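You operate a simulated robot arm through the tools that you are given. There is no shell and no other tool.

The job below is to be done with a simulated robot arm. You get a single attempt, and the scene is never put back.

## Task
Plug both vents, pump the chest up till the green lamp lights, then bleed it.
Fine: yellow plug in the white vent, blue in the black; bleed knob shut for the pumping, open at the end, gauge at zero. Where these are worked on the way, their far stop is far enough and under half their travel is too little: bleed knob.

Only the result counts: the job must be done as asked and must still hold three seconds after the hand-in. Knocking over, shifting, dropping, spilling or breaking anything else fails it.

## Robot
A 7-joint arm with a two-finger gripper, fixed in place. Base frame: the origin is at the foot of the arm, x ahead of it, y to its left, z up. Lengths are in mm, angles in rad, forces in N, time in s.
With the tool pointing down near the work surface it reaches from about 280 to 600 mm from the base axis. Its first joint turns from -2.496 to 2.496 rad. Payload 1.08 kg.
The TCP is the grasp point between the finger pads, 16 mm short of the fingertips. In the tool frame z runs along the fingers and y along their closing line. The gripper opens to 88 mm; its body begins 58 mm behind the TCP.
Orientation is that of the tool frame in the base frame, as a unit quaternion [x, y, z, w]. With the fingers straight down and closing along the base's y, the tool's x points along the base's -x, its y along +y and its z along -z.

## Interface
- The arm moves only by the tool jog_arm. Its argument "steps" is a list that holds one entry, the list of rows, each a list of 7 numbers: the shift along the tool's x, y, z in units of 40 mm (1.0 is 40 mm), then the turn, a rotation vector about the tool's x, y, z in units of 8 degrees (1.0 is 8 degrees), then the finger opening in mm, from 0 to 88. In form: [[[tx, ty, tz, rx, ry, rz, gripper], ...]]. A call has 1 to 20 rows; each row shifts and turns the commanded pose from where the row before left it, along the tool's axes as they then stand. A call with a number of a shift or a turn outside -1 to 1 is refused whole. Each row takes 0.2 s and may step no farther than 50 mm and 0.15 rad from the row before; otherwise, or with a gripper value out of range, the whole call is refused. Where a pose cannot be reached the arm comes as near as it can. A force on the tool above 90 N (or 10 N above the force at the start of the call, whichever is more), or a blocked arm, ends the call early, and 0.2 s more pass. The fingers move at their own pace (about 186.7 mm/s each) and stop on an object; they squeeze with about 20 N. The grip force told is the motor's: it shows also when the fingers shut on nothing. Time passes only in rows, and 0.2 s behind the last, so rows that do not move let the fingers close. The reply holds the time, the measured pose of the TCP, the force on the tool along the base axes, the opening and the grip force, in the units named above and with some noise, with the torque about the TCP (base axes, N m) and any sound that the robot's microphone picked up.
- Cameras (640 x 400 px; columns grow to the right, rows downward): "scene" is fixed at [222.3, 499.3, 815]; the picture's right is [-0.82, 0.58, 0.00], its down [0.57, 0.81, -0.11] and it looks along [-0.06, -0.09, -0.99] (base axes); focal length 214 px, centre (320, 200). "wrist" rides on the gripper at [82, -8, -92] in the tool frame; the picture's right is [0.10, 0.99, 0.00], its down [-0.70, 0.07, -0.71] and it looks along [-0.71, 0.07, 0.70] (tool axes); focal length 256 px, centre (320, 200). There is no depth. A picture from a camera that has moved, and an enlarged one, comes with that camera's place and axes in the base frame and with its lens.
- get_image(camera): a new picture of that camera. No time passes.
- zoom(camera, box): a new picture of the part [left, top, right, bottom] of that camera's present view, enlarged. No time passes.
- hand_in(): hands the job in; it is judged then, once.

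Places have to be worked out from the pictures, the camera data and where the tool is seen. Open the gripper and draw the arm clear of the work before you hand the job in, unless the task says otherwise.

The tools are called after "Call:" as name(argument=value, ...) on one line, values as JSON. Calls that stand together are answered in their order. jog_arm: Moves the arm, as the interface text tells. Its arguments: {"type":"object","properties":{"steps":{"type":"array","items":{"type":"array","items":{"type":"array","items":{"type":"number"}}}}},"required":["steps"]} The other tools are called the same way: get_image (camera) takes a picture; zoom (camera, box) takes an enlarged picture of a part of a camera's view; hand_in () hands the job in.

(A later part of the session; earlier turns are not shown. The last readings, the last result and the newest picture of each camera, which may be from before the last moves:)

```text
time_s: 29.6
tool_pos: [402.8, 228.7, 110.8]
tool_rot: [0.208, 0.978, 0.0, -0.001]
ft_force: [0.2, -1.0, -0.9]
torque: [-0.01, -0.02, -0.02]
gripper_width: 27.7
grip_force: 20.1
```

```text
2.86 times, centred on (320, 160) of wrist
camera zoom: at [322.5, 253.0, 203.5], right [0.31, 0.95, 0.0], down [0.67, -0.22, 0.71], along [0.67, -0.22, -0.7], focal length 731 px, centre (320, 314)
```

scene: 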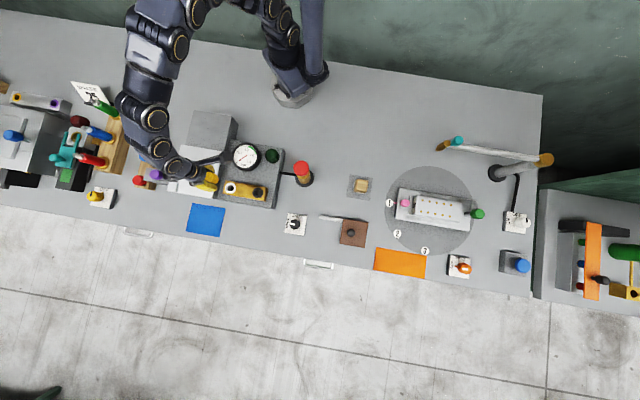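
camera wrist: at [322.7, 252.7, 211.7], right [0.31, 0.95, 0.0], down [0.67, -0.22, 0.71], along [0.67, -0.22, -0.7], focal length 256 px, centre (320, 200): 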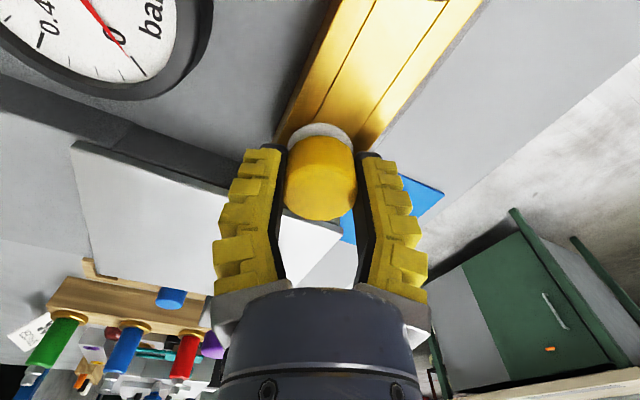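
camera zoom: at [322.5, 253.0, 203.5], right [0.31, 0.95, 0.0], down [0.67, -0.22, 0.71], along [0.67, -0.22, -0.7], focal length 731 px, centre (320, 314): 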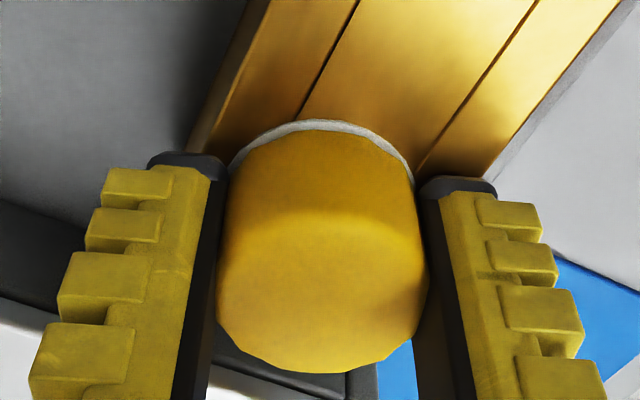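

A thin white edge of the ring is still visible: about 2 mm to go. I continue in 1 mm steps.

Call:
jog_arm(steps=[[[0, 0, 0.025, 0, 0, 0, 0], [0, 0, 0.025, 0, 0, 0, 0], [0, 0, 0, 0, 0, 0, 0]]])

Call:
zoom(camera="wrist", box=[250, 90, 390, 230])

```text
time_s: 30.4
tool_pos: [401.6, 227.3, 110.7]
tool_rot: [0.208, 0.978, 0.001, 0.001]
ft_force: [-5.3, -4.0, 20.0]
torque: [-0.08, 0.09, -0.04]
gripper_width: 29.2
grip_force: 20.1
```

```text
2.86 times, centred on (320, 160) of wrist
camera zoom: at [322.5, 252.9, 202.0], right [0.31, 0.95, 0.0], down [0.67, -0.22, 0.71], along [0.68, -0.22, -0.7], focal length 731 px, centre (320, 314)
```

zoom: 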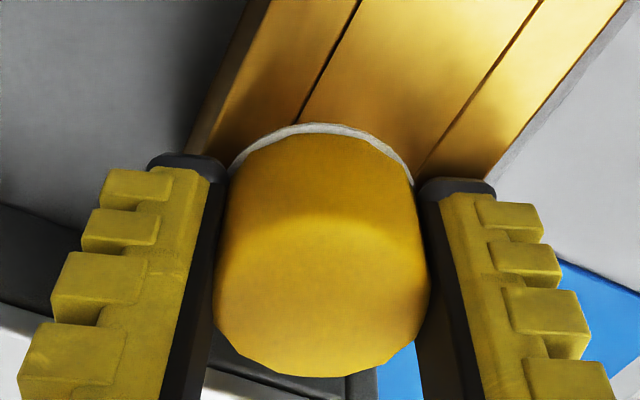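

Contact: 20 N upward and the cap rests on the ring. I ease up 0.8 mm, open the fingers moderately and let the plug settle.

Call:
jog_arm(steps=[[[0, 0, -0.02, 0, 0, 0, 0], [0, 0, 0, 0, 0, 0, 40], [0, 0, 0, 0, 0, 0, 55], [0, 0, 0, 0, 0, 0, 55]]])

Call:
zoom(camera="wrist", box=[250, 90, 390, 230])

```text
time_s: 31.4
tool_pos: [400.6, 228.6, 111.0]
tool_rot: [0.208, 0.978, 0.0, 0.0]
ft_force: [0.1, 0.3, -0.6]
torque: [-0.02, -0.01, -0.03]
gripper_width: 59.1
grip_force: 3.0
```

```text
2.86 times, centred on (320, 160) of wrist
camera zoom: at [322.7, 252.9, 202.1], right [0.31, 0.95, 0.0], down [0.67, -0.22, 0.71], along [0.67, -0.22, -0.7], focal length 731 px, centre (320, 314)
```

zoom: 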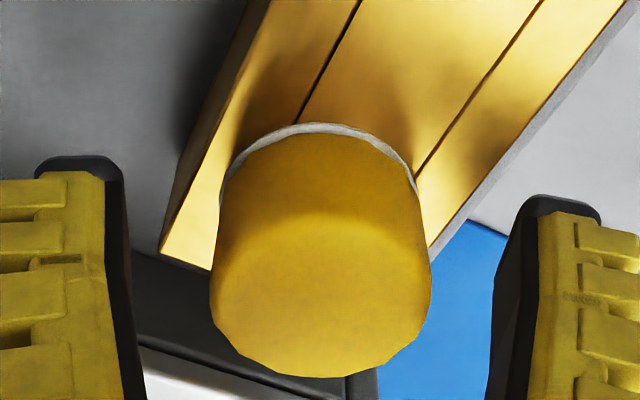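

The plug stands in the white vent. I raise the arm clear and look at it again.

Call:
jog_arm(steps=[[[0, 0, -0.2, 0, 0, 0, 55], [0, 0, -0.4, 0, 0, 0, 55], [0, 0, -0.6, 0, 0, 0, 55], [0, 0, -0.6, 0, 0, 0, 55], [0, 0, -0.6, 0, 0, 0, 55], [0, 0, -0.4, 0, 0, 0, 55], [0, 0, 0, 0, 0, 0, 55]]])

Call:
zoom(camera="wrist", box=[260, 20, 400, 160])

Call:
zoom(camera="scene", box=[190, 140, 310, 240])

```text
time_s: 33.0
tool_pos: [401.7, 227.4, 221.2]
tool_rot: [0.208, 0.978, 0.0, 0.0]
ft_force: [0.1, 1.0, 0.8]
torque: [0.0, -0.01, -0.03]
gripper_width: 59.5
grip_force: 2.7
```

```text
2.86 times, centred on (330, 90) of wrist
camera zoom: at [323.3, 251.7, 313.3], right [0.31, 0.95, 0.0], down [0.67, -0.22, 0.71], along [0.67, -0.22, -0.7], focal length 731 px, centre (291, 514)
```

zoom: 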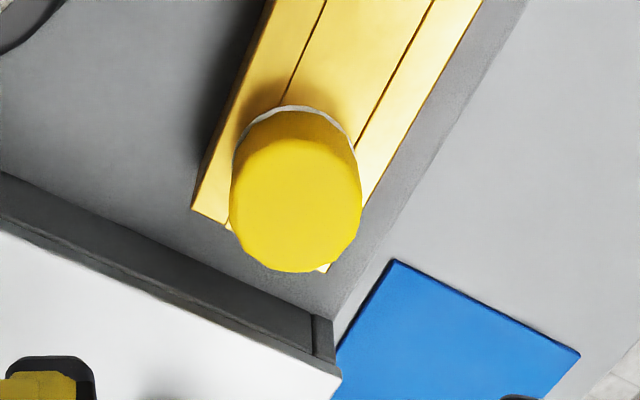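

```text
4.00 times, centred on (250, 190) of scene
camera zoom: at [222.3, 499.3, 815.0], right [-0.82, 0.58, 0.0], down [0.57, 0.81, -0.11], along [-0.06, -0.09, -0.99], focal length 858 px, centre (600, 240)
```

zoom: 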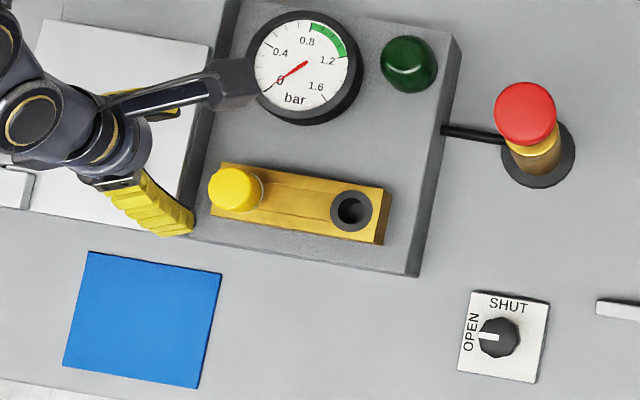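

The yellow plug sits in the white vent. Now I go back to the rack for the blue plug, staying high, and turn the hand back by 24°.

Call:
jog_arm(steps=[[[-0.4, -0.26, -0.1, 0, 0, 0, 70], [-0.7, -0.46, 0, 0, 0, 0, 70], [-0.77, -0.507, 0, 0, 0, 0, 70], [-0.77, -0.507, 0, 0, 0, 0, 70], [-0.77, -0.507, 0, 0, 0, 0, 70], [-0.77, -0.507, 0, 0, 0, 0, 70], [-0.77, -0.507, 0, 0, 0, 0, 70], [-0.77, -0.507, 0, 0, 0, 0, 70], [-0.77, -0.507, 0, 0, 0, 0, 70], [-0.7, -0.46, 0, 0, 0, 0, 70], [-0.08, -0.05, 0, 0, 0, -1, 70], [0, 0, 0, 0, 0, -1, 70], [0, 0, 0, 0, 0, -1, 70], [0, 0, 0, 0, 0, 0, 70]]])

Call:
get_image(camera="wrist")

```text
time_s: 36.0
tool_pos: [588.3, -63.8, 226.2]
tool_rot: [0.034, 0.999, -0.001, 0.0]
ft_force: [-0.7, -0.5, 0.2]
torque: [-0.01, 0.03, 0.0]
gripper_width: 73.0
grip_force: 2.3
out of reach, approached as far as the arm can: row 11
```

```text
taken
camera wrist: at [505.4, -68.4, 318.1], right [-0.03, 1.0, 0.0], down [0.7, 0.03, 0.71], along [0.71, 0.02, -0.7], focal length 256 px, centre (320, 200)
```

wrist: 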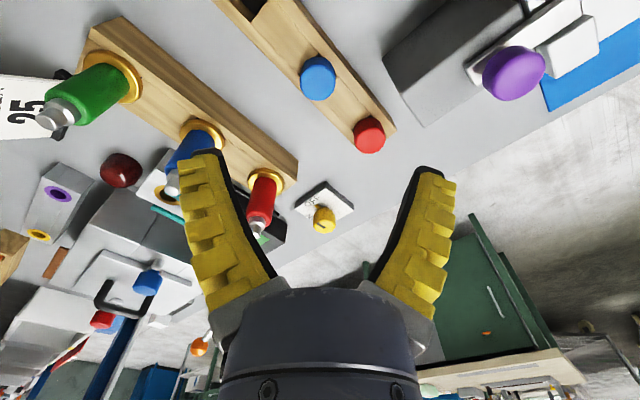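

The arm hit its reach limit a little at this height (hand at 588,-64, yaw -4°). I zoom on the blue cap to measure its place from here.

Call:
zoom(camera="wrist", box=[260, 20, 400, 160])

```text
2.86 times, centred on (330, 90) of wrist
camera zoom: at [505.4, -68.4, 318.1], right [-0.03, 1.0, 0.0], down [0.7, 0.03, 0.71], along [0.71, 0.02, -0.7], focal length 731 px, centre (291, 514)
```

zoom: 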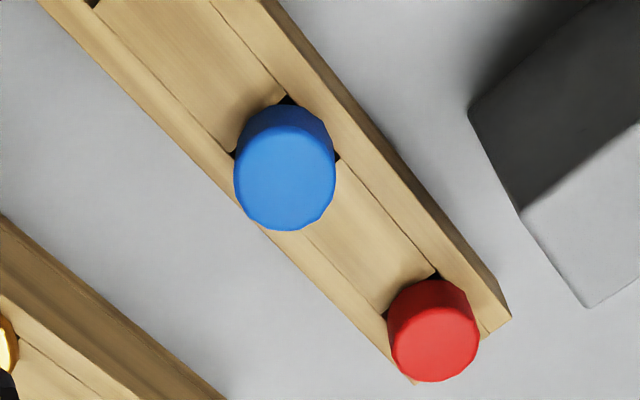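

Blue cap centre ≈ (606.4,-67.6), top z≈57, just at the edge of reach. I descend to about z=130 and check how the arm stands.

Call:
jog_arm(steps=[[[0, 0, 0.8, 0, 0, 0, 70], [0, 0, 0.8, 0, 0, 0, 70], [0, 0, 0.8, 0, 0, 0, 70], [0, 0, 0, 0, 0, 0, 70]]])

Call:
get_image(camera="wrist")

```text
time_s: 37.0
tool_pos: [589.1, -66.6, 129.1]
tool_rot: [0.035, 0.999, -0.001, 0.001]
ft_force: [0.7, 0.6, -0.3]
torque: [0.02, -0.02, -0.02]
gripper_width: 73.0
grip_force: 2.0
```

```text
taken
camera wrist: at [505.4, -70.7, 222.3], right [-0.03, 1.0, 0.0], down [0.7, 0.03, 0.71], along [0.71, 0.02, -0.7], focal length 256 px, centre (320, 200)
```

wrist: 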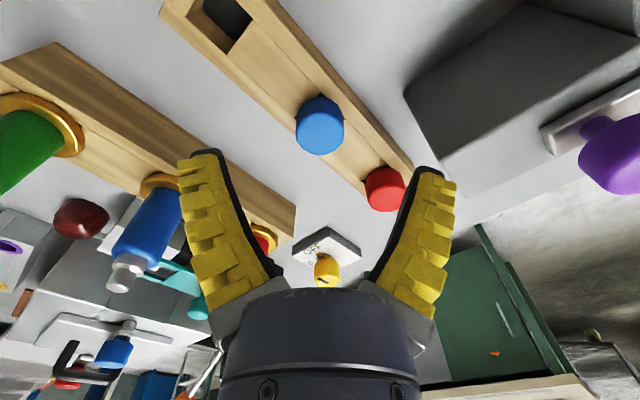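

The hand holds yaw -4° at (588,-68). I move out 18.6 mm to the blue plug's column while lowering to about z=95, and check whether it is reachable.

Call:
jog_arm(steps=[[[-0.15, 0.0525, 0.4, 0, 0, 0, 70], [-0.16, 0, 0.3, 0, 0, 0, 70], [-0.15, 0, 0.15, 0, 0, 0, 70], [0, 0, 0, 0, 0, 0, 70]]])

Call:
get_image(camera="wrist")

```text
time_s: 38.0
tool_pos: [600.7, -66.7, 96.0]
tool_rot: [0.035, 0.999, -0.001, 0.0]
ft_force: [-0.4, -0.3, 0.4]
torque: [0.0, -0.02, 0.03]
gripper_width: 73.3
grip_force: 1.8
out of reach, approached as far as the arm can: row 3
```

```text
taken
camera wrist: at [517.7, -69.9, 188.2], right [-0.03, 1.0, 0.0], down [0.7, 0.03, 0.71], along [0.71, 0.02, -0.7], focal length 256 px, centre (320, 200)
```

wrist: 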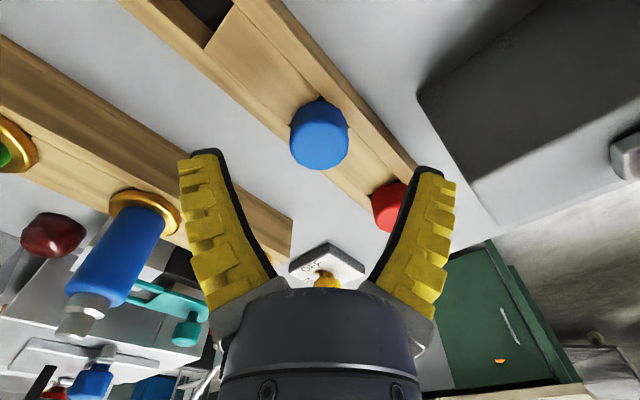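

The reach ends at x≈600 with the tool vertical; I need 606. A tilt of about 2.4° about the closing line (fingers outward) should give the missing millimetres.

Call:
jog_arm(steps=[[[0, 0, 0, 0, -0.3, 0, 70], [-0.08, 0, 0, 0, 0, 0, 70], [-0.08, 0, 0, 0, 0, 0, 70], [0, 0, 0, 0, 0, 0, 70]]])

Call:
get_image(camera="wrist")

```text
time_s: 39.0
tool_pos: [608.8, -67.0, 98.8]
tool_rot: [0.034, 0.999, -0.002, 0.022]
ft_force: [-0.3, 0.2, -0.1]
torque: [0.01, 0.0, 0.0]
gripper_width: 73.1
grip_force: 2.2
```

```text
taken
camera wrist: at [521.3, -70.1, 185.9], right [-0.03, 1.0, -0.01], down [0.67, 0.03, 0.74], along [0.74, 0.02, -0.67], focal length 256 px, centre (320, 200)
```

wrist: 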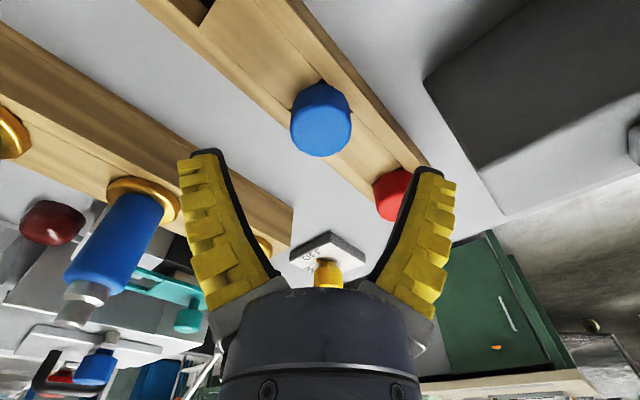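

Now the TCP stands at about (607.6,-67.8,97.6), above the blue plug. I descend straight down to z≈51.

Call:
jog_arm(steps=[[[0.03, 0, 0.4, 0, 0, 0, 70], [0.03, 0, 0.4, 0, 0, 0, 70], [0.02, 0, 0.25, 0, 0, 0, 70], [0, 0, 0.1, 0, 0, 0, 70], [0, 0, 0, 0, 0, 0, 70]]])

Call:
zoom(camera="wrist", box=[200, 80, 440, 300])

```text
time_s: 40.2
tool_pos: [607.4, -67.4, 51.1]
tool_rot: [0.035, 0.999, -0.002, 0.021]
ft_force: [-0.4, 0.6, -0.2]
torque: [-0.03, -0.01, 0.01]
gripper_width: 73.1
grip_force: 2.2
```

```text
1.82 times, centred on (320, 190) of wrist
camera zoom: at [520.5, -70.2, 139.5], right [-0.03, 1.0, -0.01], down [0.67, 0.03, 0.74], along [0.74, 0.02, -0.67], focal length 465 px, centre (320, 218)
```

zoom: 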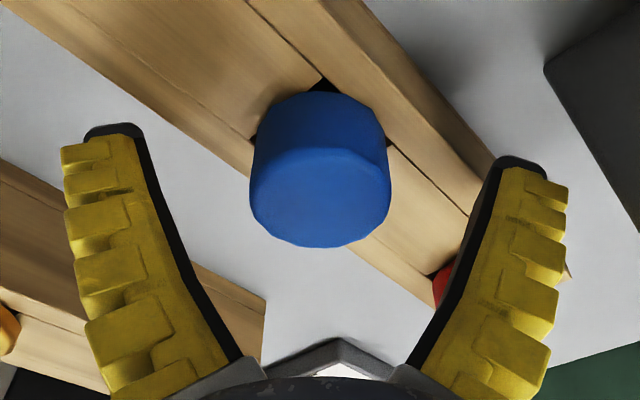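

The blue cap is centred left–right and about 1.5 mm inward of the TCP. I shift 1.4 mm inward and close.

Call:
jog_arm(steps=[[[0.035, 0, 0, 0, 0, 0, 70], [0, 0, 0, 0, 0, 0, 0], [0, 0, 0, 0, 0, 0, 0], [0, 0, 0, 0, 0, 0, 0]]])

Call:
zoom(camera="wrist", box=[200, 80, 440, 300])

```text
time_s: 41.2
tool_pos: [606.2, -66.1, 50.9]
tool_rot: [0.035, 0.999, -0.002, 0.024]
ft_force: [-0.3, -0.2, 6.8]
torque: [0.05, -0.04, 0.01]
gripper_width: 28.3
grip_force: 20.2
```

```text
1.82 times, centred on (320, 190) of wrist
camera zoom: at [519.1, -70.1, 139.7], right [-0.03, 1.0, -0.01], down [0.67, 0.03, 0.74], along [0.74, 0.02, -0.67], focal length 465 px, centre (320, 218)
```

zoom: 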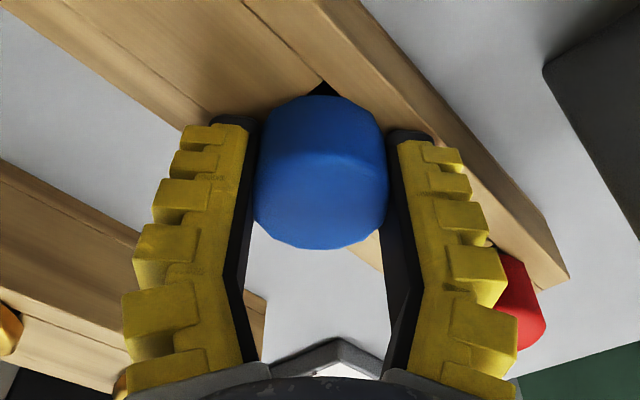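

Good grip at 28 mm. I lift slowly and vertically by about 40 mm.

Call:
jog_arm(steps=[[[-0.002, 0, -0.05, 0, 0, 0, 0], [-0.002, 0, -0.05, 0, 0, 0, 0], [-0.004, 0, -0.08, 0, 0, 0, 0], [-0.004, 0, -0.1, 0, 0, 0, 0], [-0.004, 0, -0.1, 0, 0, 0, 0], [-0.005, 0, -0.12, 0, 0, 0, 0], [-0.006, 0, -0.15, 0, 0, 0, 0], [-0.006, 0, -0.15, 0, 0, 0, 0], [-0.006, 0, -0.15, 0, 0, 0, 0], [-0.006, 0, -0.12, 0, 0, 0, 0], [0, 0, 0, 0, 0, 0, 0]]])

Call:
get_image(camera="wrist")

```text
time_s: 43.6
tool_pos: [604.9, -66.1, 94.9]
tool_rot: [0.035, 0.999, -0.002, 0.021]
ft_force: [0.7, 0.0, -0.6]
torque: [0.01, -0.01, -0.01]
gripper_width: 27.7
grip_force: 19.8
```

```text
taken
camera wrist: at [518.3, -69.8, 182.1], right [-0.03, 1.0, -0.01], down [0.67, 0.03, 0.74], along [0.74, 0.02, -0.67], focal length 256 px, centre (320, 200)
```

wrist: 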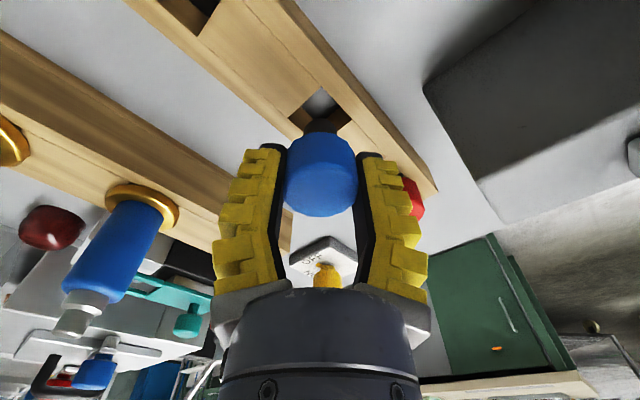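

The blue plug is out of its hole. I raise to z≈230 moving inward, keeping the small tilt so that the plug stays upright, then carry it over to the black vent near (335,301).

Call:
jog_arm(steps=[[[0.1, -0.008, -0.35, 0, 0, 0, 0], [0.16, -0.013, -0.57, 0, 0, 0, 0], [0.18, -0.015, -0.63, 0, 0, 0, 0], [0.18, -0.015, -0.63, 0, 0, 0, 0], [0.18, -0.015, -0.63, 0, 0, 0, 0], [0.174, -0.012, -0.61, 0, 0, 0, 0], [0, 0, 0, 0, 0, 0, 0]]])

Call:
jog_arm(steps=[[[0.187, 0.263, -0.0082, 0, 0, 0, 0], [0.312, 0.438, -0.0136, 0, 0, 0, 0], [0.375, 0.526, -0.0163, 0, 0, 0, 0], [0.375, 0.526, -0.0163, 0, 0, 0, 0], [0.375, 0.526, -0.0163, 0, 0, 0, 0], [0.375, 0.526, -0.0163, 0, 0, 0, 0], [0.375, 0.526, -0.0163, 0, 0, 0, 0], [0.375, 0.526, -0.0163, 0, 0, 0, 0], [0.375, 0.526, -0.0163, 0, 0, 0, 0], [0.375, 0.526, -0.0163, 0, 0, 0, 0], [0.375, 0.526, -0.0163, 0, 0, 0, 0], [0.375, 0.526, -0.0163, 0, 0, 0, 0], [0.375, 0.526, -0.0163, 0, 0, 0, 0], [0.375, 0.526, -0.0163, 0, 0, 0, 0], [0.375, 0.526, -0.0163, 0, 0, 0, 0], [0.375, 0.526, -0.0163, 0, 0, 0, 0], [0.312, 0.438, -0.0136, 0, 0, 0, 0], [0.187, 0.263, -0.0082, 0, 0, 0, 0], [0, 0, 0, 0, 0, 0, 0]]])

Call:
get_image(camera="wrist")

Call:
get_image(camera="scene")

```text
time_s: 45.2
tool_pos: [558.9, -66.7, 228.4]
tool_rot: [0.035, 0.999, -0.003, 0.022]
ft_force: [-0.5, -0.1, -0.1]
torque: [0.01, 0.03, -0.02]
gripper_width: 27.5
grip_force: 20.3
```

```text
time_s: 49.2
tool_pos: [336.1, 301.2, 229.0]
tool_rot: [0.035, 0.999, -0.002, 0.021]
ft_force: [-0.4, 0.3, -0.8]
torque: [0.0, 0.04, -0.01]
gripper_width: 27.6
grip_force: 19.4
```

```text
taken
camera wrist: at [247.9, 297.5, 316.7], right [-0.03, 1.0, -0.01], down [0.67, 0.03, 0.74], along [0.74, 0.02, -0.67], focal length 256 px, centre (320, 200)
```

wrist: 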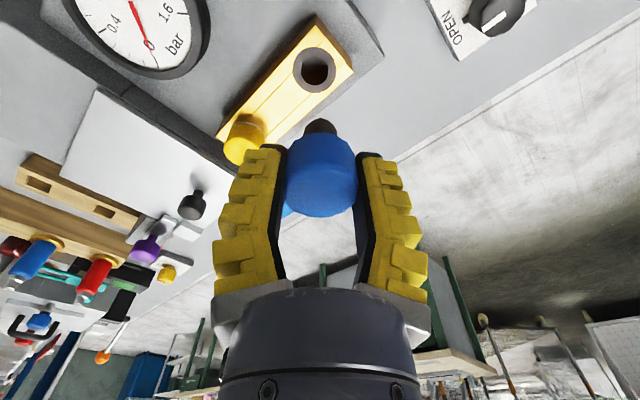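

```text
taken
```

scene: 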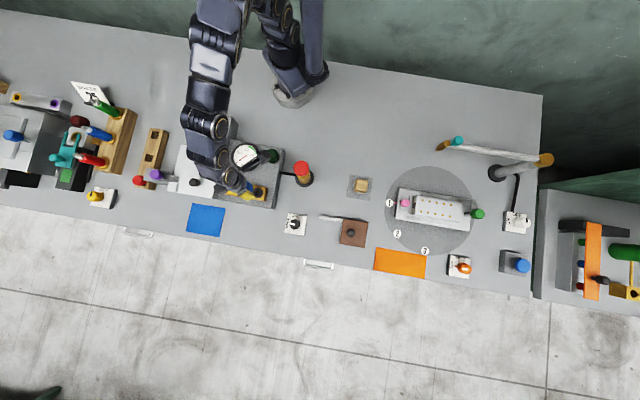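

The blue plug hovers near the black vent, seen at about (315,69). I zoom in on the vent and the held plug.

Call:
zoom(camera="wrist", box=[250, 20, 370, 120])

Call:
zoom(camera="wrist", box=[260, 110, 380, 230])

```text
4.00 times, centred on (310, 70) of wrist
camera zoom: at [247.9, 297.5, 316.7], right [-0.03, 1.0, -0.01], down [0.67, 0.03, 0.74], along [0.74, 0.02, -0.67], focal length 1024 px, centre (360, 720)
```

zoom: 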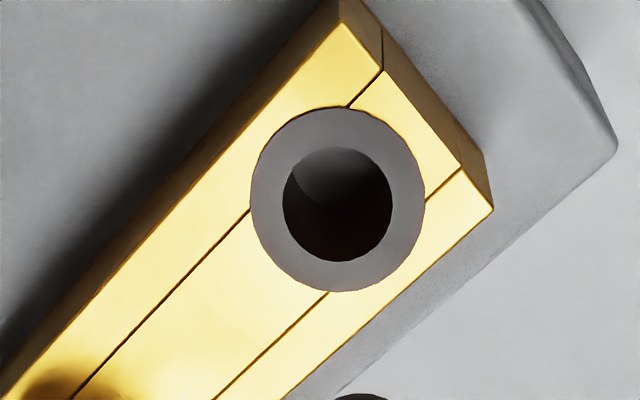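

```text
3.33 times, centred on (320, 170) of wrist
camera zoom: at [247.9, 297.5, 316.7], right [-0.03, 1.0, -0.01], down [0.67, 0.03, 0.74], along [0.74, 0.02, -0.67], focal length 853 px, centre (320, 300)
```

zoom: 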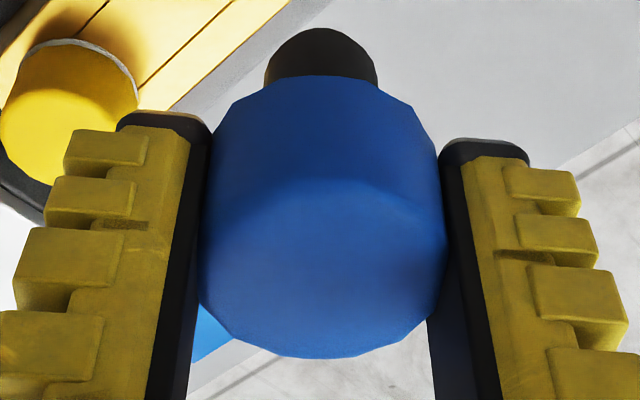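

The black vent is at about (334,294), 5.4 mm in -y of the plug. I shift and lower 50 mm for a closer look.

Call:
jog_arm(steps=[[[0.011, -0.132, 0.25, 0, 0, 0, 0], [0.011, 0, 0.4, 0, 0, 0, 0], [0.011, 0, 0.35, 0, 0, 0, 0], [0.011, 0, 0.25, 0, 0, 0, 0], [0, 0, 0, 0, 0, 0, 0]]])

Call:
zoom(camera="wrist", box=[260, 50, 380, 150])

```text
time_s: 50.4
tool_pos: [336.4, 294.4, 177.8]
tool_rot: [0.034, 0.999, -0.002, 0.022]
ft_force: [0.0, -0.1, -0.4]
torque: [-0.02, -0.02, -0.01]
gripper_width: 27.6
grip_force: 19.8
```

```text
4.00 times, centred on (320, 100) of wrist
camera zoom: at [249.7, 290.9, 266.7], right [-0.03, 1.0, -0.01], down [0.67, 0.03, 0.74], along [0.74, 0.02, -0.67], focal length 1024 px, centre (320, 600)
```

zoom: 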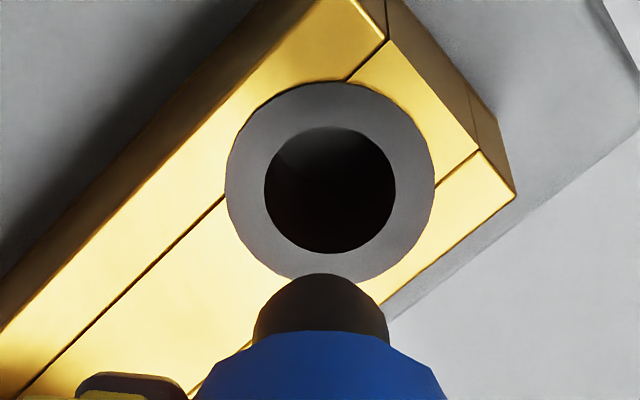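

I need +1.5 mm in y. I apply it, lower 30 mm and look at the stem end against the ring.

Call:
jog_arm(steps=[[[0.012, 0.039, 0.25, 0, 0, 0, 0], [0.012, 0, 0.3, 0, 0, 0, 0], [0.011, 0, 0.2, 0, 0, 0, 0], [0, 0, 0, 0, 0, 0, 0]]])

Call:
zoom(camera="wrist", box=[260, 70, 380, 170])

```text
time_s: 51.4
tool_pos: [336.1, 297.3, 149.0]
tool_rot: [0.035, 0.999, -0.001, 0.021]
ft_force: [-0.2, 0.6, -0.7]
torque: [-0.02, -0.01, -0.03]
gripper_width: 27.6
grip_force: 20.1
```

```text
4.00 times, centred on (320, 120) of wrist
camera zoom: at [248.5, 293.5, 236.1], right [-0.03, 1.0, -0.01], down [0.67, 0.03, 0.74], along [0.74, 0.02, -0.67], focal length 1024 px, centre (320, 520)
```

zoom: 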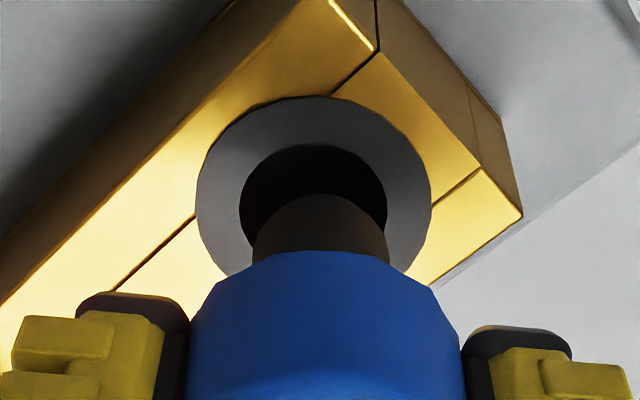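

The vent is now 1 mm in -y of the stem. I correct and lower 8 mm.

Call:
jog_arm(steps=[[[0.003, -0.0245, 0.1, 0, 0, 0, 0], [0.004, 0, 0.1, 0, 0, 0, 0], [0, 0, 0, 0, 0, 0, 0]]])

Call:
zoom(camera="wrist", box=[280, 80, 360, 140])

```text
time_s: 52.2
tool_pos: [334.8, 294.5, 140.5]
tool_rot: [0.035, 0.999, -0.002, 0.02]
ft_force: [0.0, 0.1, -0.4]
torque: [-0.04, 0.0, 0.02]
gripper_width: 28.0
grip_force: 20.0
```

```text
6.67 times, centred on (320, 110) of wrist
camera zoom: at [247.8, 292.6, 228.5], right [-0.03, 1.0, -0.01], down [0.67, 0.03, 0.74], along [0.74, 0.02, -0.67], focal length 1707 px, centre (320, 800)
```

zoom: 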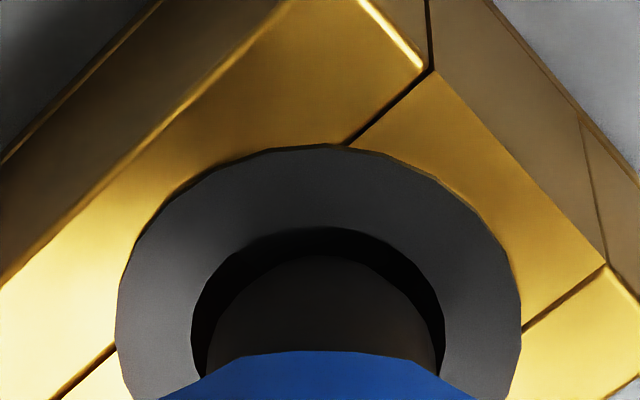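

Concentric within half a millimetre left–right. I lower 6 mm in small steps.

Call:
jog_arm(steps=[[[0.002, 0, 0.05, 0, 0, 0, 0], [0.002, 0, 0.05, 0, 0, 0, 0], [0.002, 0, 0.05, 0, 0, 0, 0], [0, 0, 0, 0, 0, 0, 0]]])

Call:
zoom(camera="wrist", box=[280, 80, 360, 140])

```text
time_s: 53.2
tool_pos: [334.7, 296.8, 134.8]
tool_rot: [0.035, 0.999, -0.001, 0.021]
ft_force: [0.5, -0.1, -0.3]
torque: [0.02, 0.01, -0.02]
gripper_width: 27.7
grip_force: 19.6
```

```text
6.67 times, centred on (320, 110) of wrist
camera zoom: at [248.0, 292.1, 223.0], right [-0.03, 1.0, -0.01], down [0.67, 0.03, 0.74], along [0.74, 0.02, -0.67], focal length 1707 px, centre (320, 800)
```

zoom: 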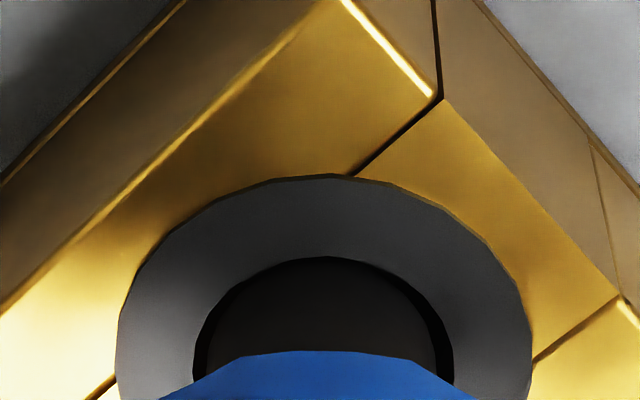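

No contact yet; the hole's near edge and the stem's edge coincide. I lower another 3 mm gently and watch for force.

Call:
jog_arm(steps=[[[-0.003, 0.004, 0.025, 0, 0, 0, 0], [0, 0, 0.025, 0, 0, 0, 0], [0, 0, 0.025, 0, 0, 0, 0], [0, 0, 0, 0, 0, 0, 0]]])

Call:
zoom(camera="wrist", box=[280, 80, 360, 140])

```text
time_s: 54.2
tool_pos: [335.4, 295.2, 131.0]
tool_rot: [0.035, 0.999, -0.002, 0.022]
ft_force: [-0.5, -0.3, 0.2]
torque: [-0.01, 0.01, 0.03]
gripper_width: 27.7
grip_force: 19.9
```

```text
6.67 times, centred on (320, 110) of wrist
camera zoom: at [248.6, 291.7, 219.6], right [-0.03, 1.0, -0.01], down [0.67, 0.03, 0.74], along [0.74, 0.02, -0.67], focal length 1707 px, centre (320, 800)
```

zoom: 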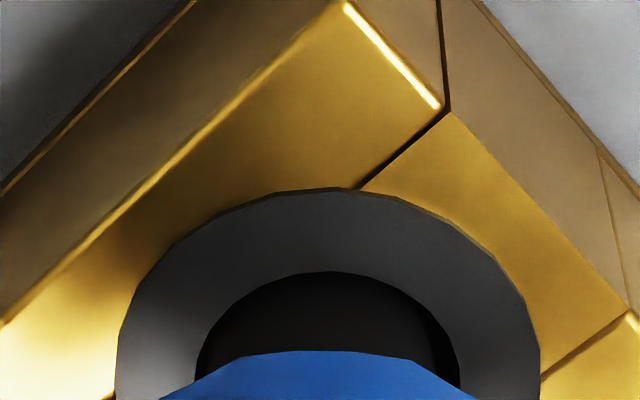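

The rim now occludes the stem end and no force appears: the stem is entering. I lower 12 mm more in small steps.

Call:
jog_arm(steps=[[[0.002, 0.01, 0.05, 0, 0, 0, 0], [0.002, 0, 0.05, 0, 0, 0, 0], [0.002, 0, 0.06, 0, 0, 0, 0], [0.002, 0, 0.06, 0, 0, 0, 0], [0.002, 0, 0.06, 0, 0, 0, 0], [0, 0, 0, 0, 0, 0, 0]]])

Call:
zoom(camera="wrist", box=[250, 90, 390, 230])

```text
time_s: 55.6
tool_pos: [335.8, 296.5, 121.6]
tool_rot: [0.035, 0.999, -0.001, 0.021]
ft_force: [0.2, -0.3, 0.7]
torque: [0.0, 0.04, 0.03]
gripper_width: 27.8
grip_force: 20.2
```

```text
2.86 times, centred on (320, 160) of wrist
camera zoom: at [249.0, 292.5, 208.6], right [-0.03, 1.0, -0.01], down [0.67, 0.03, 0.74], along [0.74, 0.02, -0.67], focal length 731 px, centre (320, 314)
```

zoom: 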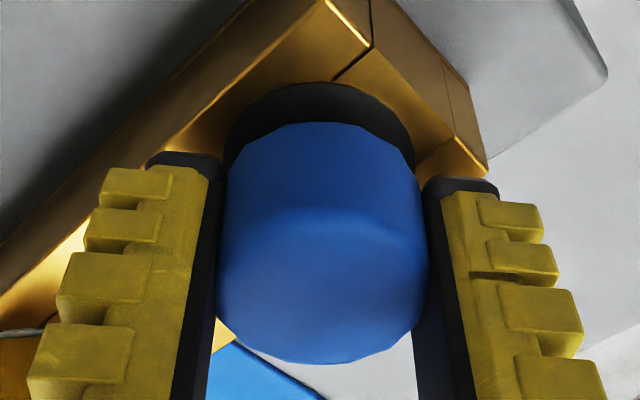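

Going in freely at z≈121. I continue 6 mm, then approach the seat in 1 mm steps.

Call:
jog_arm(steps=[[[0.002, 0, 0.05, 0, 0, 0, 0], [0.002, 0, 0.05, 0, 0, 0, 0], [0.002, 0, 0.05, 0, 0, 0, 0], [0, 0, 0, 0, 0, 0, 0]]])

Call:
jog_arm(steps=[[[0, 0, 0.025, 0, 0, 0, 0], [0, 0, 0.025, 0, 0, 0, 0], [0, 0, 0, 0, 0, 0, 0]]])

Call:
zoom(camera="wrist", box=[250, 90, 390, 230])

```text
time_s: 56.6
tool_pos: [336.2, 294.7, 114.7]
tool_rot: [0.035, 0.999, -0.001, 0.021]
ft_force: [0.1, 0.2, -0.3]
torque: [-0.01, -0.03, 0.02]
gripper_width: 27.5
grip_force: 20.0
```

```text
time_s: 57.4
tool_pos: [335.1, 295.2, 111.1]
tool_rot: [0.035, 0.999, -0.002, 0.021]
ft_force: [0.9, -0.5, 0.0]
torque: [0.02, 0.0, 0.02]
gripper_width: 27.4
grip_force: 19.6
```

```text
2.86 times, centred on (320, 160) of wrist
camera zoom: at [248.8, 292.1, 200.9], right [-0.03, 1.0, -0.01], down [0.67, 0.03, 0.74], along [0.74, 0.02, -0.67], focal length 731 px, centre (320, 314)
```

zoom: 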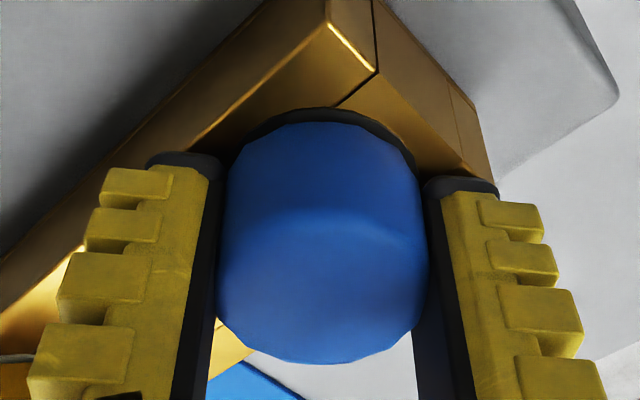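

No contact yet, about 2 mm left. I continue 2 mm.

Call:
jog_arm(steps=[[[0, 0, 0.025, 0, 0, 0, 0], [0, 0, 0.025, 0, 0, 0, 0], [0, 0, 0, 0, 0, 0, 0]]])

Call:
zoom(camera="wrist", box=[250, 90, 390, 230])

```text
time_s: 58.2
tool_pos: [334.8, 295.1, 110.9]
tool_rot: [0.036, 0.999, -0.001, 0.022]
ft_force: [-4.9, -4.2, 18.7]
torque: [-0.09, 0.15, 0.0]
gripper_width: 29.7
grip_force: 20.4
```

```text
2.86 times, centred on (320, 160) of wrist
camera zoom: at [248.9, 292.1, 199.0], right [-0.03, 1.0, -0.01], down [0.67, 0.03, 0.74], along [0.74, 0.02, -0.67], focal length 731 px, centre (320, 314)
```

zoom: 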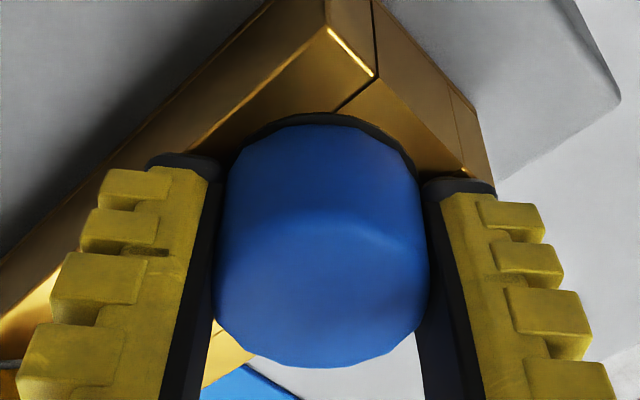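

Seat contact again (19 N). I ease up slightly and open the fingers to let the blue plug settle.

Call:
jog_arm(steps=[[[0, 0, -0.02, 0, 0, 0, 0], [0, 0, 0, 0, 0, 0, 40], [0, 0, 0, 0, 0, 0, 55], [0, 0, 0, 0, 0, 0, 55]]])

Call:
jog_arm(steps=[[[-0.009, 0, -0.2, 0, 0, 0, 55], [-0.018, 0, -0.4, 0, 0, 0, 55], [-0.02, 0, -0.4, 0, 0, 0, 55], [0, 0, 0, 0, 0, 0, 55]]])

Call:
get_image(camera="wrist")

Call:
zoom(camera="scene", box=[190, 140, 310, 240])

```text
time_s: 59.2
tool_pos: [336.1, 296.8, 110.8]
tool_rot: [0.036, 0.999, -0.001, 0.022]
ft_force: [0.1, 0.3, 0.5]
torque: [0.02, -0.01, 0.0]
gripper_width: 59.4
grip_force: 2.6
```

```text
time_s: 60.2
tool_pos: [335.9, 295.7, 151.0]
tool_rot: [0.035, 0.999, -0.002, 0.022]
ft_force: [-1.0, -0.3, 0.4]
torque: [-0.02, -0.01, 0.0]
gripper_width: 59.2
grip_force: 3.1
```

```text
taken
camera wrist: at [249.3, 292.3, 239.5], right [-0.03, 1.0, -0.01], down [0.67, 0.03, 0.74], along [0.74, 0.02, -0.67], focal length 256 px, centre (320, 200)
```

wrist: 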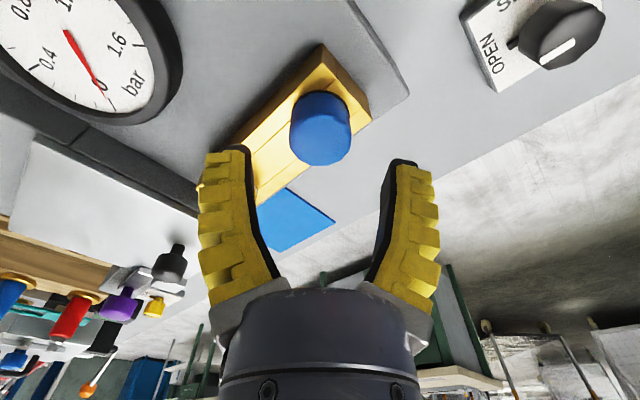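

```text
4.00 times, centred on (250, 190) of scene
camera zoom: at [222.3, 499.3, 815.0], right [-0.82, 0.58, 0.0], down [0.57, 0.81, -0.11], along [-0.06, -0.09, -0.99], focal length 858 px, centre (600, 240)
```

zoom: 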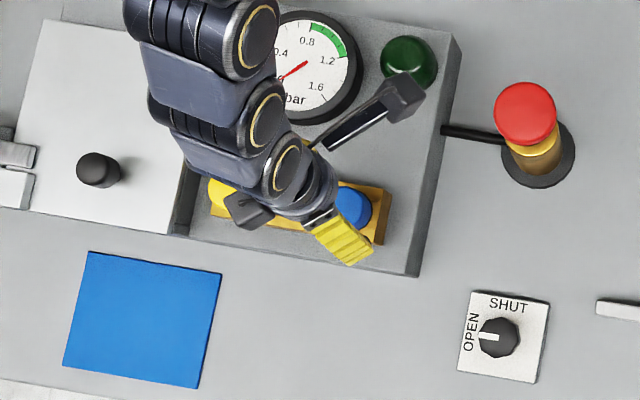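

The blue plug is in the black vent. To be sure it is fully seated, I close the fingers and press lightly on the cap from above.

Call:
jog_arm(steps=[[[0, 0, -0.2, 0, 0.3, 0, 0], [0, 0, 0, 0, 0, 0, 0], [0, 0, 0, 0, 0, 0, 0], [0, 0, 0.2, 0, 0, 0, 0], [0, 0, 0.2, 0, 0, 0, 0], [0, 0, 0, 0, 0, 0, 0]]])

Call:
get_image(camera="wrist")

```text
time_s: 61.6
tool_pos: [337.1, 295.7, 143.5]
tool_rot: [0.035, 0.999, -0.002, 0.001]
ft_force: [-1.0, -0.4, 0.3]
torque: [0.0, -0.02, -0.02]
gripper_width: 0.2
grip_force: 19.6
```

```text
taken
camera wrist: at [252.9, 292.6, 235.5], right [-0.03, 1.0, 0.0], down [0.7, 0.02, 0.71], along [0.71, 0.02, -0.7], focal length 256 px, centre (320, 200)
```

wrist: 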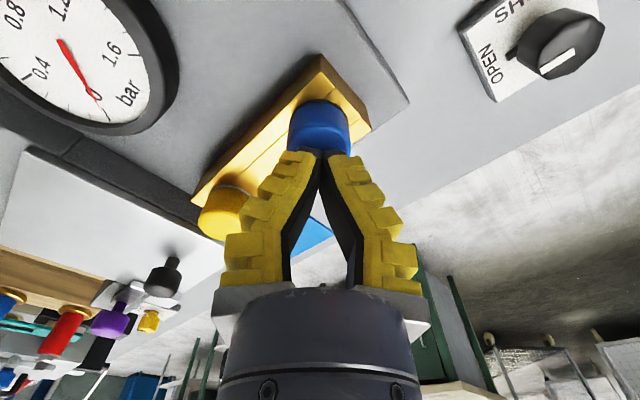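

The closed fingertips are just above the blue cap. I lower in small steps until a slight force shows.

Call:
jog_arm(steps=[[[0, 0, 0.1, 0, 0, 0, 0], [0, 0, 0.05, 0, 0, 0, 0], [0, 0, 0.025, 0, 0, 0, 0], [0, 0, 0, 0, 0, 0, 0]]])

Call:
jog_arm(steps=[[[0, 0, 0.025, 0, 0, 0, 0], [0, 0, 0.025, 0, 0, 0, 0], [0, 0, 0, 0, 0, 0, 0]]])

```text
time_s: 62.6
tool_pos: [334.9, 295.7, 135.8]
tool_rot: [0.036, 0.999, -0.002, 0.001]
ft_force: [-0.2, 0.1, -0.2]
torque: [0.01, 0.0, -0.03]
gripper_width: 0.2
grip_force: 19.7
```

```text
time_s: 63.4
tool_pos: [335.3, 296.1, 134.6]
tool_rot: [0.035, 0.999, 0.0, 0.002]
ft_force: [-6.1, 0.7, 17.0]
torque: [0.01, 0.09, -0.02]
gripper_width: 6.2
grip_force: 19.4
```

The cap top is at ≈118.6 mm, which matches a fully seated plug. Now I rise and turn the hand toward the bleed knob at about (299,449).

Call:
jog_arm(steps=[[[0, 0, -0.3, 0, 0, 0, 0], [0, 0, -0.7, 0, 0, 0, 20], [0, 0, -0.7, 0, 0, -1, 20], [0, 0, 0, 0, 0, -1, 20], [0, 0, 0, 0, 0, -1, 20], [0, 0, 0, 0, 0, -1, 20], [0, 0, 0, 0, 0, -1, 20], [0, 0, 0, 0, 0, -1, 20], [0, 0, 0, 0, 0, -1, 20], [0, 0, 0, 0, 0, -0.5, 20], [0, 0, 0, 0, 0, 0, 20]]])

Call:
get_image(camera="wrist")

```text
time_s: 65.8
tool_pos: [335.1, 295.8, 201.7]
tool_rot: [-0.47, 0.883, -0.002, 0.0]
ft_force: [1.2, -0.8, -0.1]
torque: [-0.04, -0.02, 0.02]
gripper_width: 24.8
grip_force: 3.8
```

```text
taken
camera wrist: at [296.0, 222.4, 294.5], right [-0.88, 0.47, 0.0], down [0.33, 0.62, 0.71], along [0.33, 0.63, -0.71], focal length 256 px, centre (320, 200)
```

wrist: 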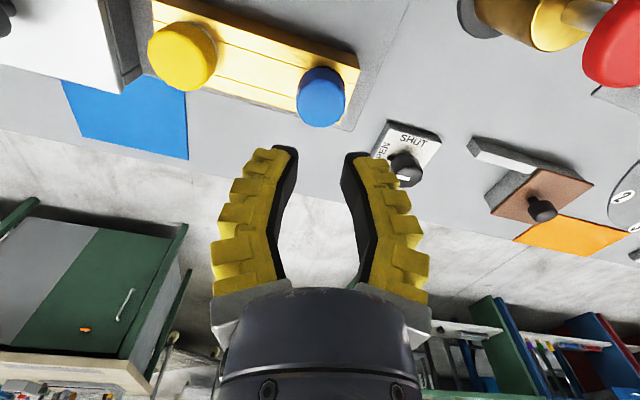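

Hand yaw is now 56°, the bleed knob is seen at the right with OPEN/SHUT labels. I move above it.

Call:
jog_arm(steps=[[[-0.63, 0.72, 0, 0, 0, 0, 70], [-0.63, 0.72, 0, 0, 0, 0, 70], [-0.63, 0.72, 0, 0, 0, 0, 70], [-0.63, 0.72, 0, 0, 0, 0, 70], [0, 0, 0.8, 0, 0, 0, 70], [0, 0, 0, 0, 0, 0, 70]]])

Call:
get_image(camera="wrist")

Call:
zoom(camera="wrist", box=[250, 20, 410, 140])

```text
time_s: 67.2
tool_pos: [296.0, 442.7, 171.8]
tool_rot: [-0.469, 0.883, -0.001, 0.0]
ft_force: [0.1, 0.9, -0.2]
torque: [-0.03, -0.03, 0.01]
gripper_width: 73.1
grip_force: 2.3
```

```text
taken
camera wrist: at [257.0, 369.2, 263.0], right [-0.88, 0.47, 0.0], down [0.33, 0.62, 0.71], along [0.33, 0.62, -0.71], focal length 256 px, centre (320, 200)
```

wrist: 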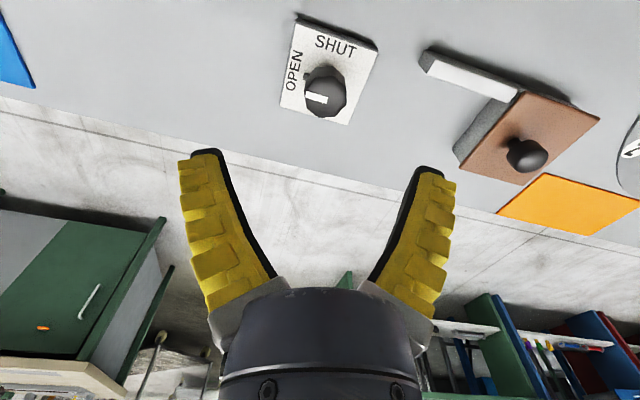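

```text
3.33 times, centred on (330, 80) of wrist
camera zoom: at [257.0, 369.2, 263.0], right [-0.88, 0.47, 0.0], down [0.33, 0.62, 0.71], along [0.33, 0.62, -0.71], focal length 853 px, centre (287, 600)
```

zoom: 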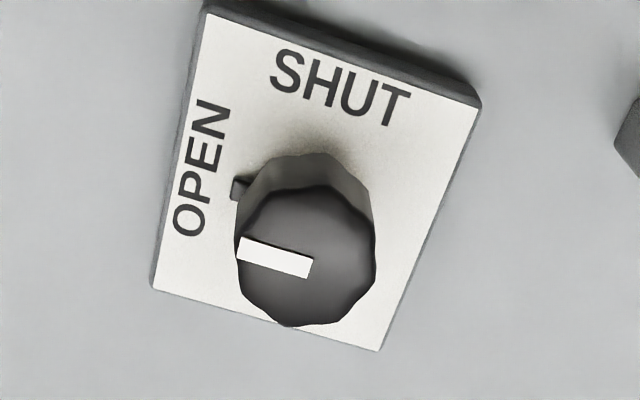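

The knob is a round fluted cap about 34 mm wide with its pointer at OPEN. I move 9.5 mm in y and lower 40 mm to triangulate its height.

Call:
jog_arm(steps=[[[-0.1, 0.066, 0.5, 0, 0, 0, 70], [-0.097, 0.067, 0.5, 0, 0, 0, 70], [0, 0, 0, 0, 0, 0, 70]]])

Call:
zoom(camera="wrist", box=[240, 30, 400, 150])

```text
time_s: 68.0
tool_pos: [297.0, 452.2, 130.8]
tool_rot: [-0.469, 0.883, -0.001, 0.001]
ft_force: [0.0, -0.5, 0.0]
torque: [0.02, 0.0, -0.03]
gripper_width: 72.9
grip_force: 2.1
```

```text
3.33 times, centred on (320, 90) of wrist
camera zoom: at [257.9, 379.6, 222.1], right [-0.88, 0.47, 0.0], down [0.33, 0.62, 0.71], along [0.33, 0.62, -0.71], focal length 853 px, centre (320, 567)
```

zoom: 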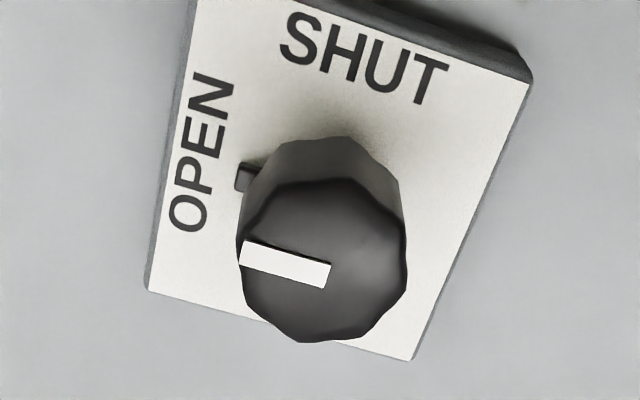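

Knob centre ≈ (295.8,451), top z≈55, diameter ≈34 mm. I rotate the hand 40° further (to yaw 96°) so that there is room to turn the knob 90° clockwise.

Call:
jog_arm(steps=[[[0, 0, 0, 0, 0, -1, 70], [0, 0, 0, 0, 0, -1, 70], [0, 0, 0, 0, 0, -1, 70], [0, 0, 0, 0, 0, -1, 70], [0, 0, 0, 0, 0, -1, 70], [0, 0, 0, 0, 0, 0, 70]]])

Call:
get_image(camera="wrist")

```text
time_s: 69.4
tool_pos: [296.8, 452.2, 129.9]
tool_rot: [0.743, -0.669, 0.001, 0.0]
ft_force: [-0.7, -0.2, 0.2]
torque: [0.02, 0.0, -0.01]
gripper_width: 72.8
grip_force: 2.2
```

```text
taken
camera wrist: at [312.7, 371.5, 221.8], right [-0.98, -0.21, 0.0], down [-0.15, 0.69, 0.71], along [-0.15, 0.69, -0.71], focal length 256 px, centre (320, 200)
```

wrist: 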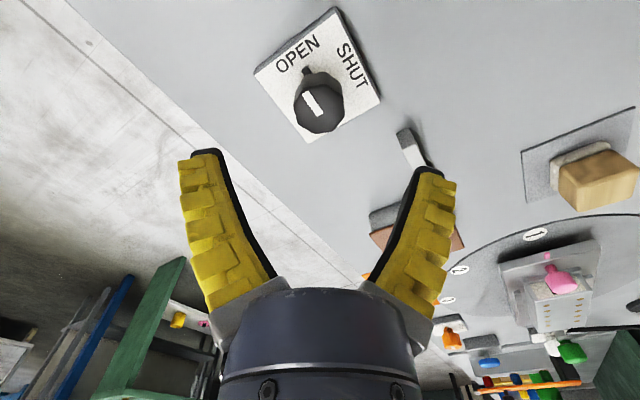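

Yaw 96° reached. I zoom on the knob to centre on it precisely from this side.

Call:
zoom(camera="wrist", box=[240, 30, 400, 150])

```text
3.33 times, centred on (320, 90) of wrist
camera zoom: at [312.7, 371.5, 221.8], right [-0.98, -0.21, 0.0], down [-0.15, 0.69, 0.71], along [-0.15, 0.69, -0.71], focal length 853 px, centre (320, 567)
```

zoom: 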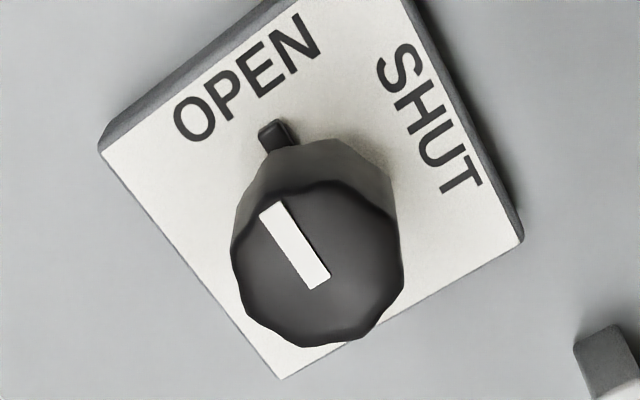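

The knob is centred under the TCP within a millimetre. I lower to z≈43, look, and then close.

Call:
jog_arm(steps=[[[0, 0, 0.6, 0, 0, 0, 70], [0, 0, 0.6, 0, 0, 0, 70], [0, 0, 0.5, 0, 0, 0, 70], [0, 0, 0.3, 0, 0, 0, 70], [0, 0, 0.17, 0, 0, 0, 70], [0, 0, 0, 0, 0, 0, 70]]])

Call:
get_image(camera="wrist")

```text
time_s: 70.8
tool_pos: [295.5, 453.9, 43.2]
tool_rot: [0.743, -0.669, 0.001, 0.0]
ft_force: [-0.4, 1.0, -0.5]
torque: [0.03, -0.01, 0.03]
gripper_width: 72.7
grip_force: 2.5
```

```text
taken
camera wrist: at [312.7, 372.6, 135.4], right [-0.98, -0.21, 0.0], down [-0.15, 0.69, 0.71], along [-0.15, 0.69, -0.71], focal length 256 px, centre (320, 200)
```

wrist: 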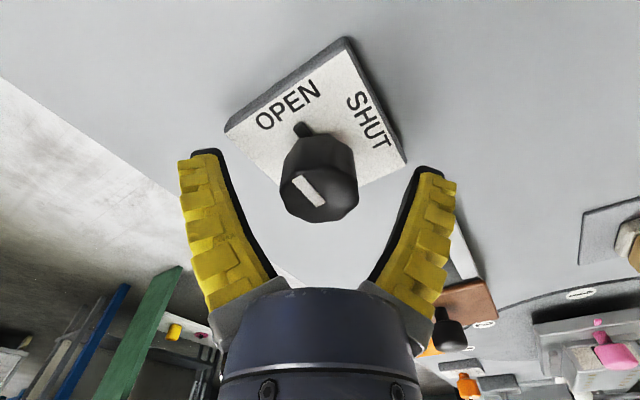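

The knob stands between the fingers. I close on it.

Call:
jog_arm(steps=[[[0, 0, 0, 0, 0, 0, 0], [0, 0, 0, 0, 0, 0, 0], [0, 0, 0, 0, 0, 0, 0]]])

Call:
zoom(camera="wrist", box=[200, 80, 440, 300])

```text
time_s: 71.6
tool_pos: [297.3, 454.4, 44.1]
tool_rot: [0.743, -0.669, 0.001, 0.0]
ft_force: [-0.1, -5.0, 10.1]
torque: [-0.14, -0.04, -0.07]
gripper_width: 29.4
grip_force: 21.6
```

```text
1.82 times, centred on (320, 190) of wrist
camera zoom: at [312.9, 372.5, 135.9], right [-0.98, -0.21, 0.0], down [-0.15, 0.69, 0.71], along [-0.15, 0.69, -0.71], focal length 465 px, centre (320, 218)
```

zoom: 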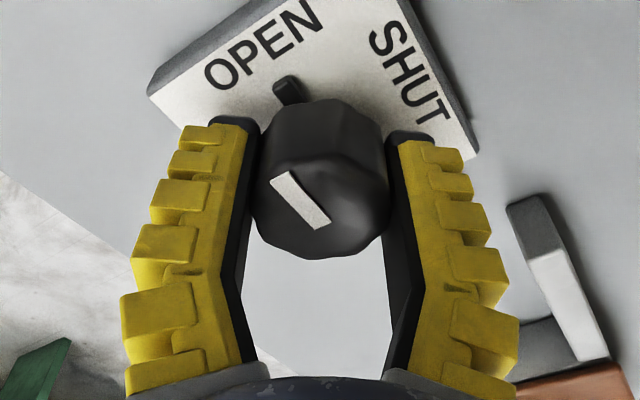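

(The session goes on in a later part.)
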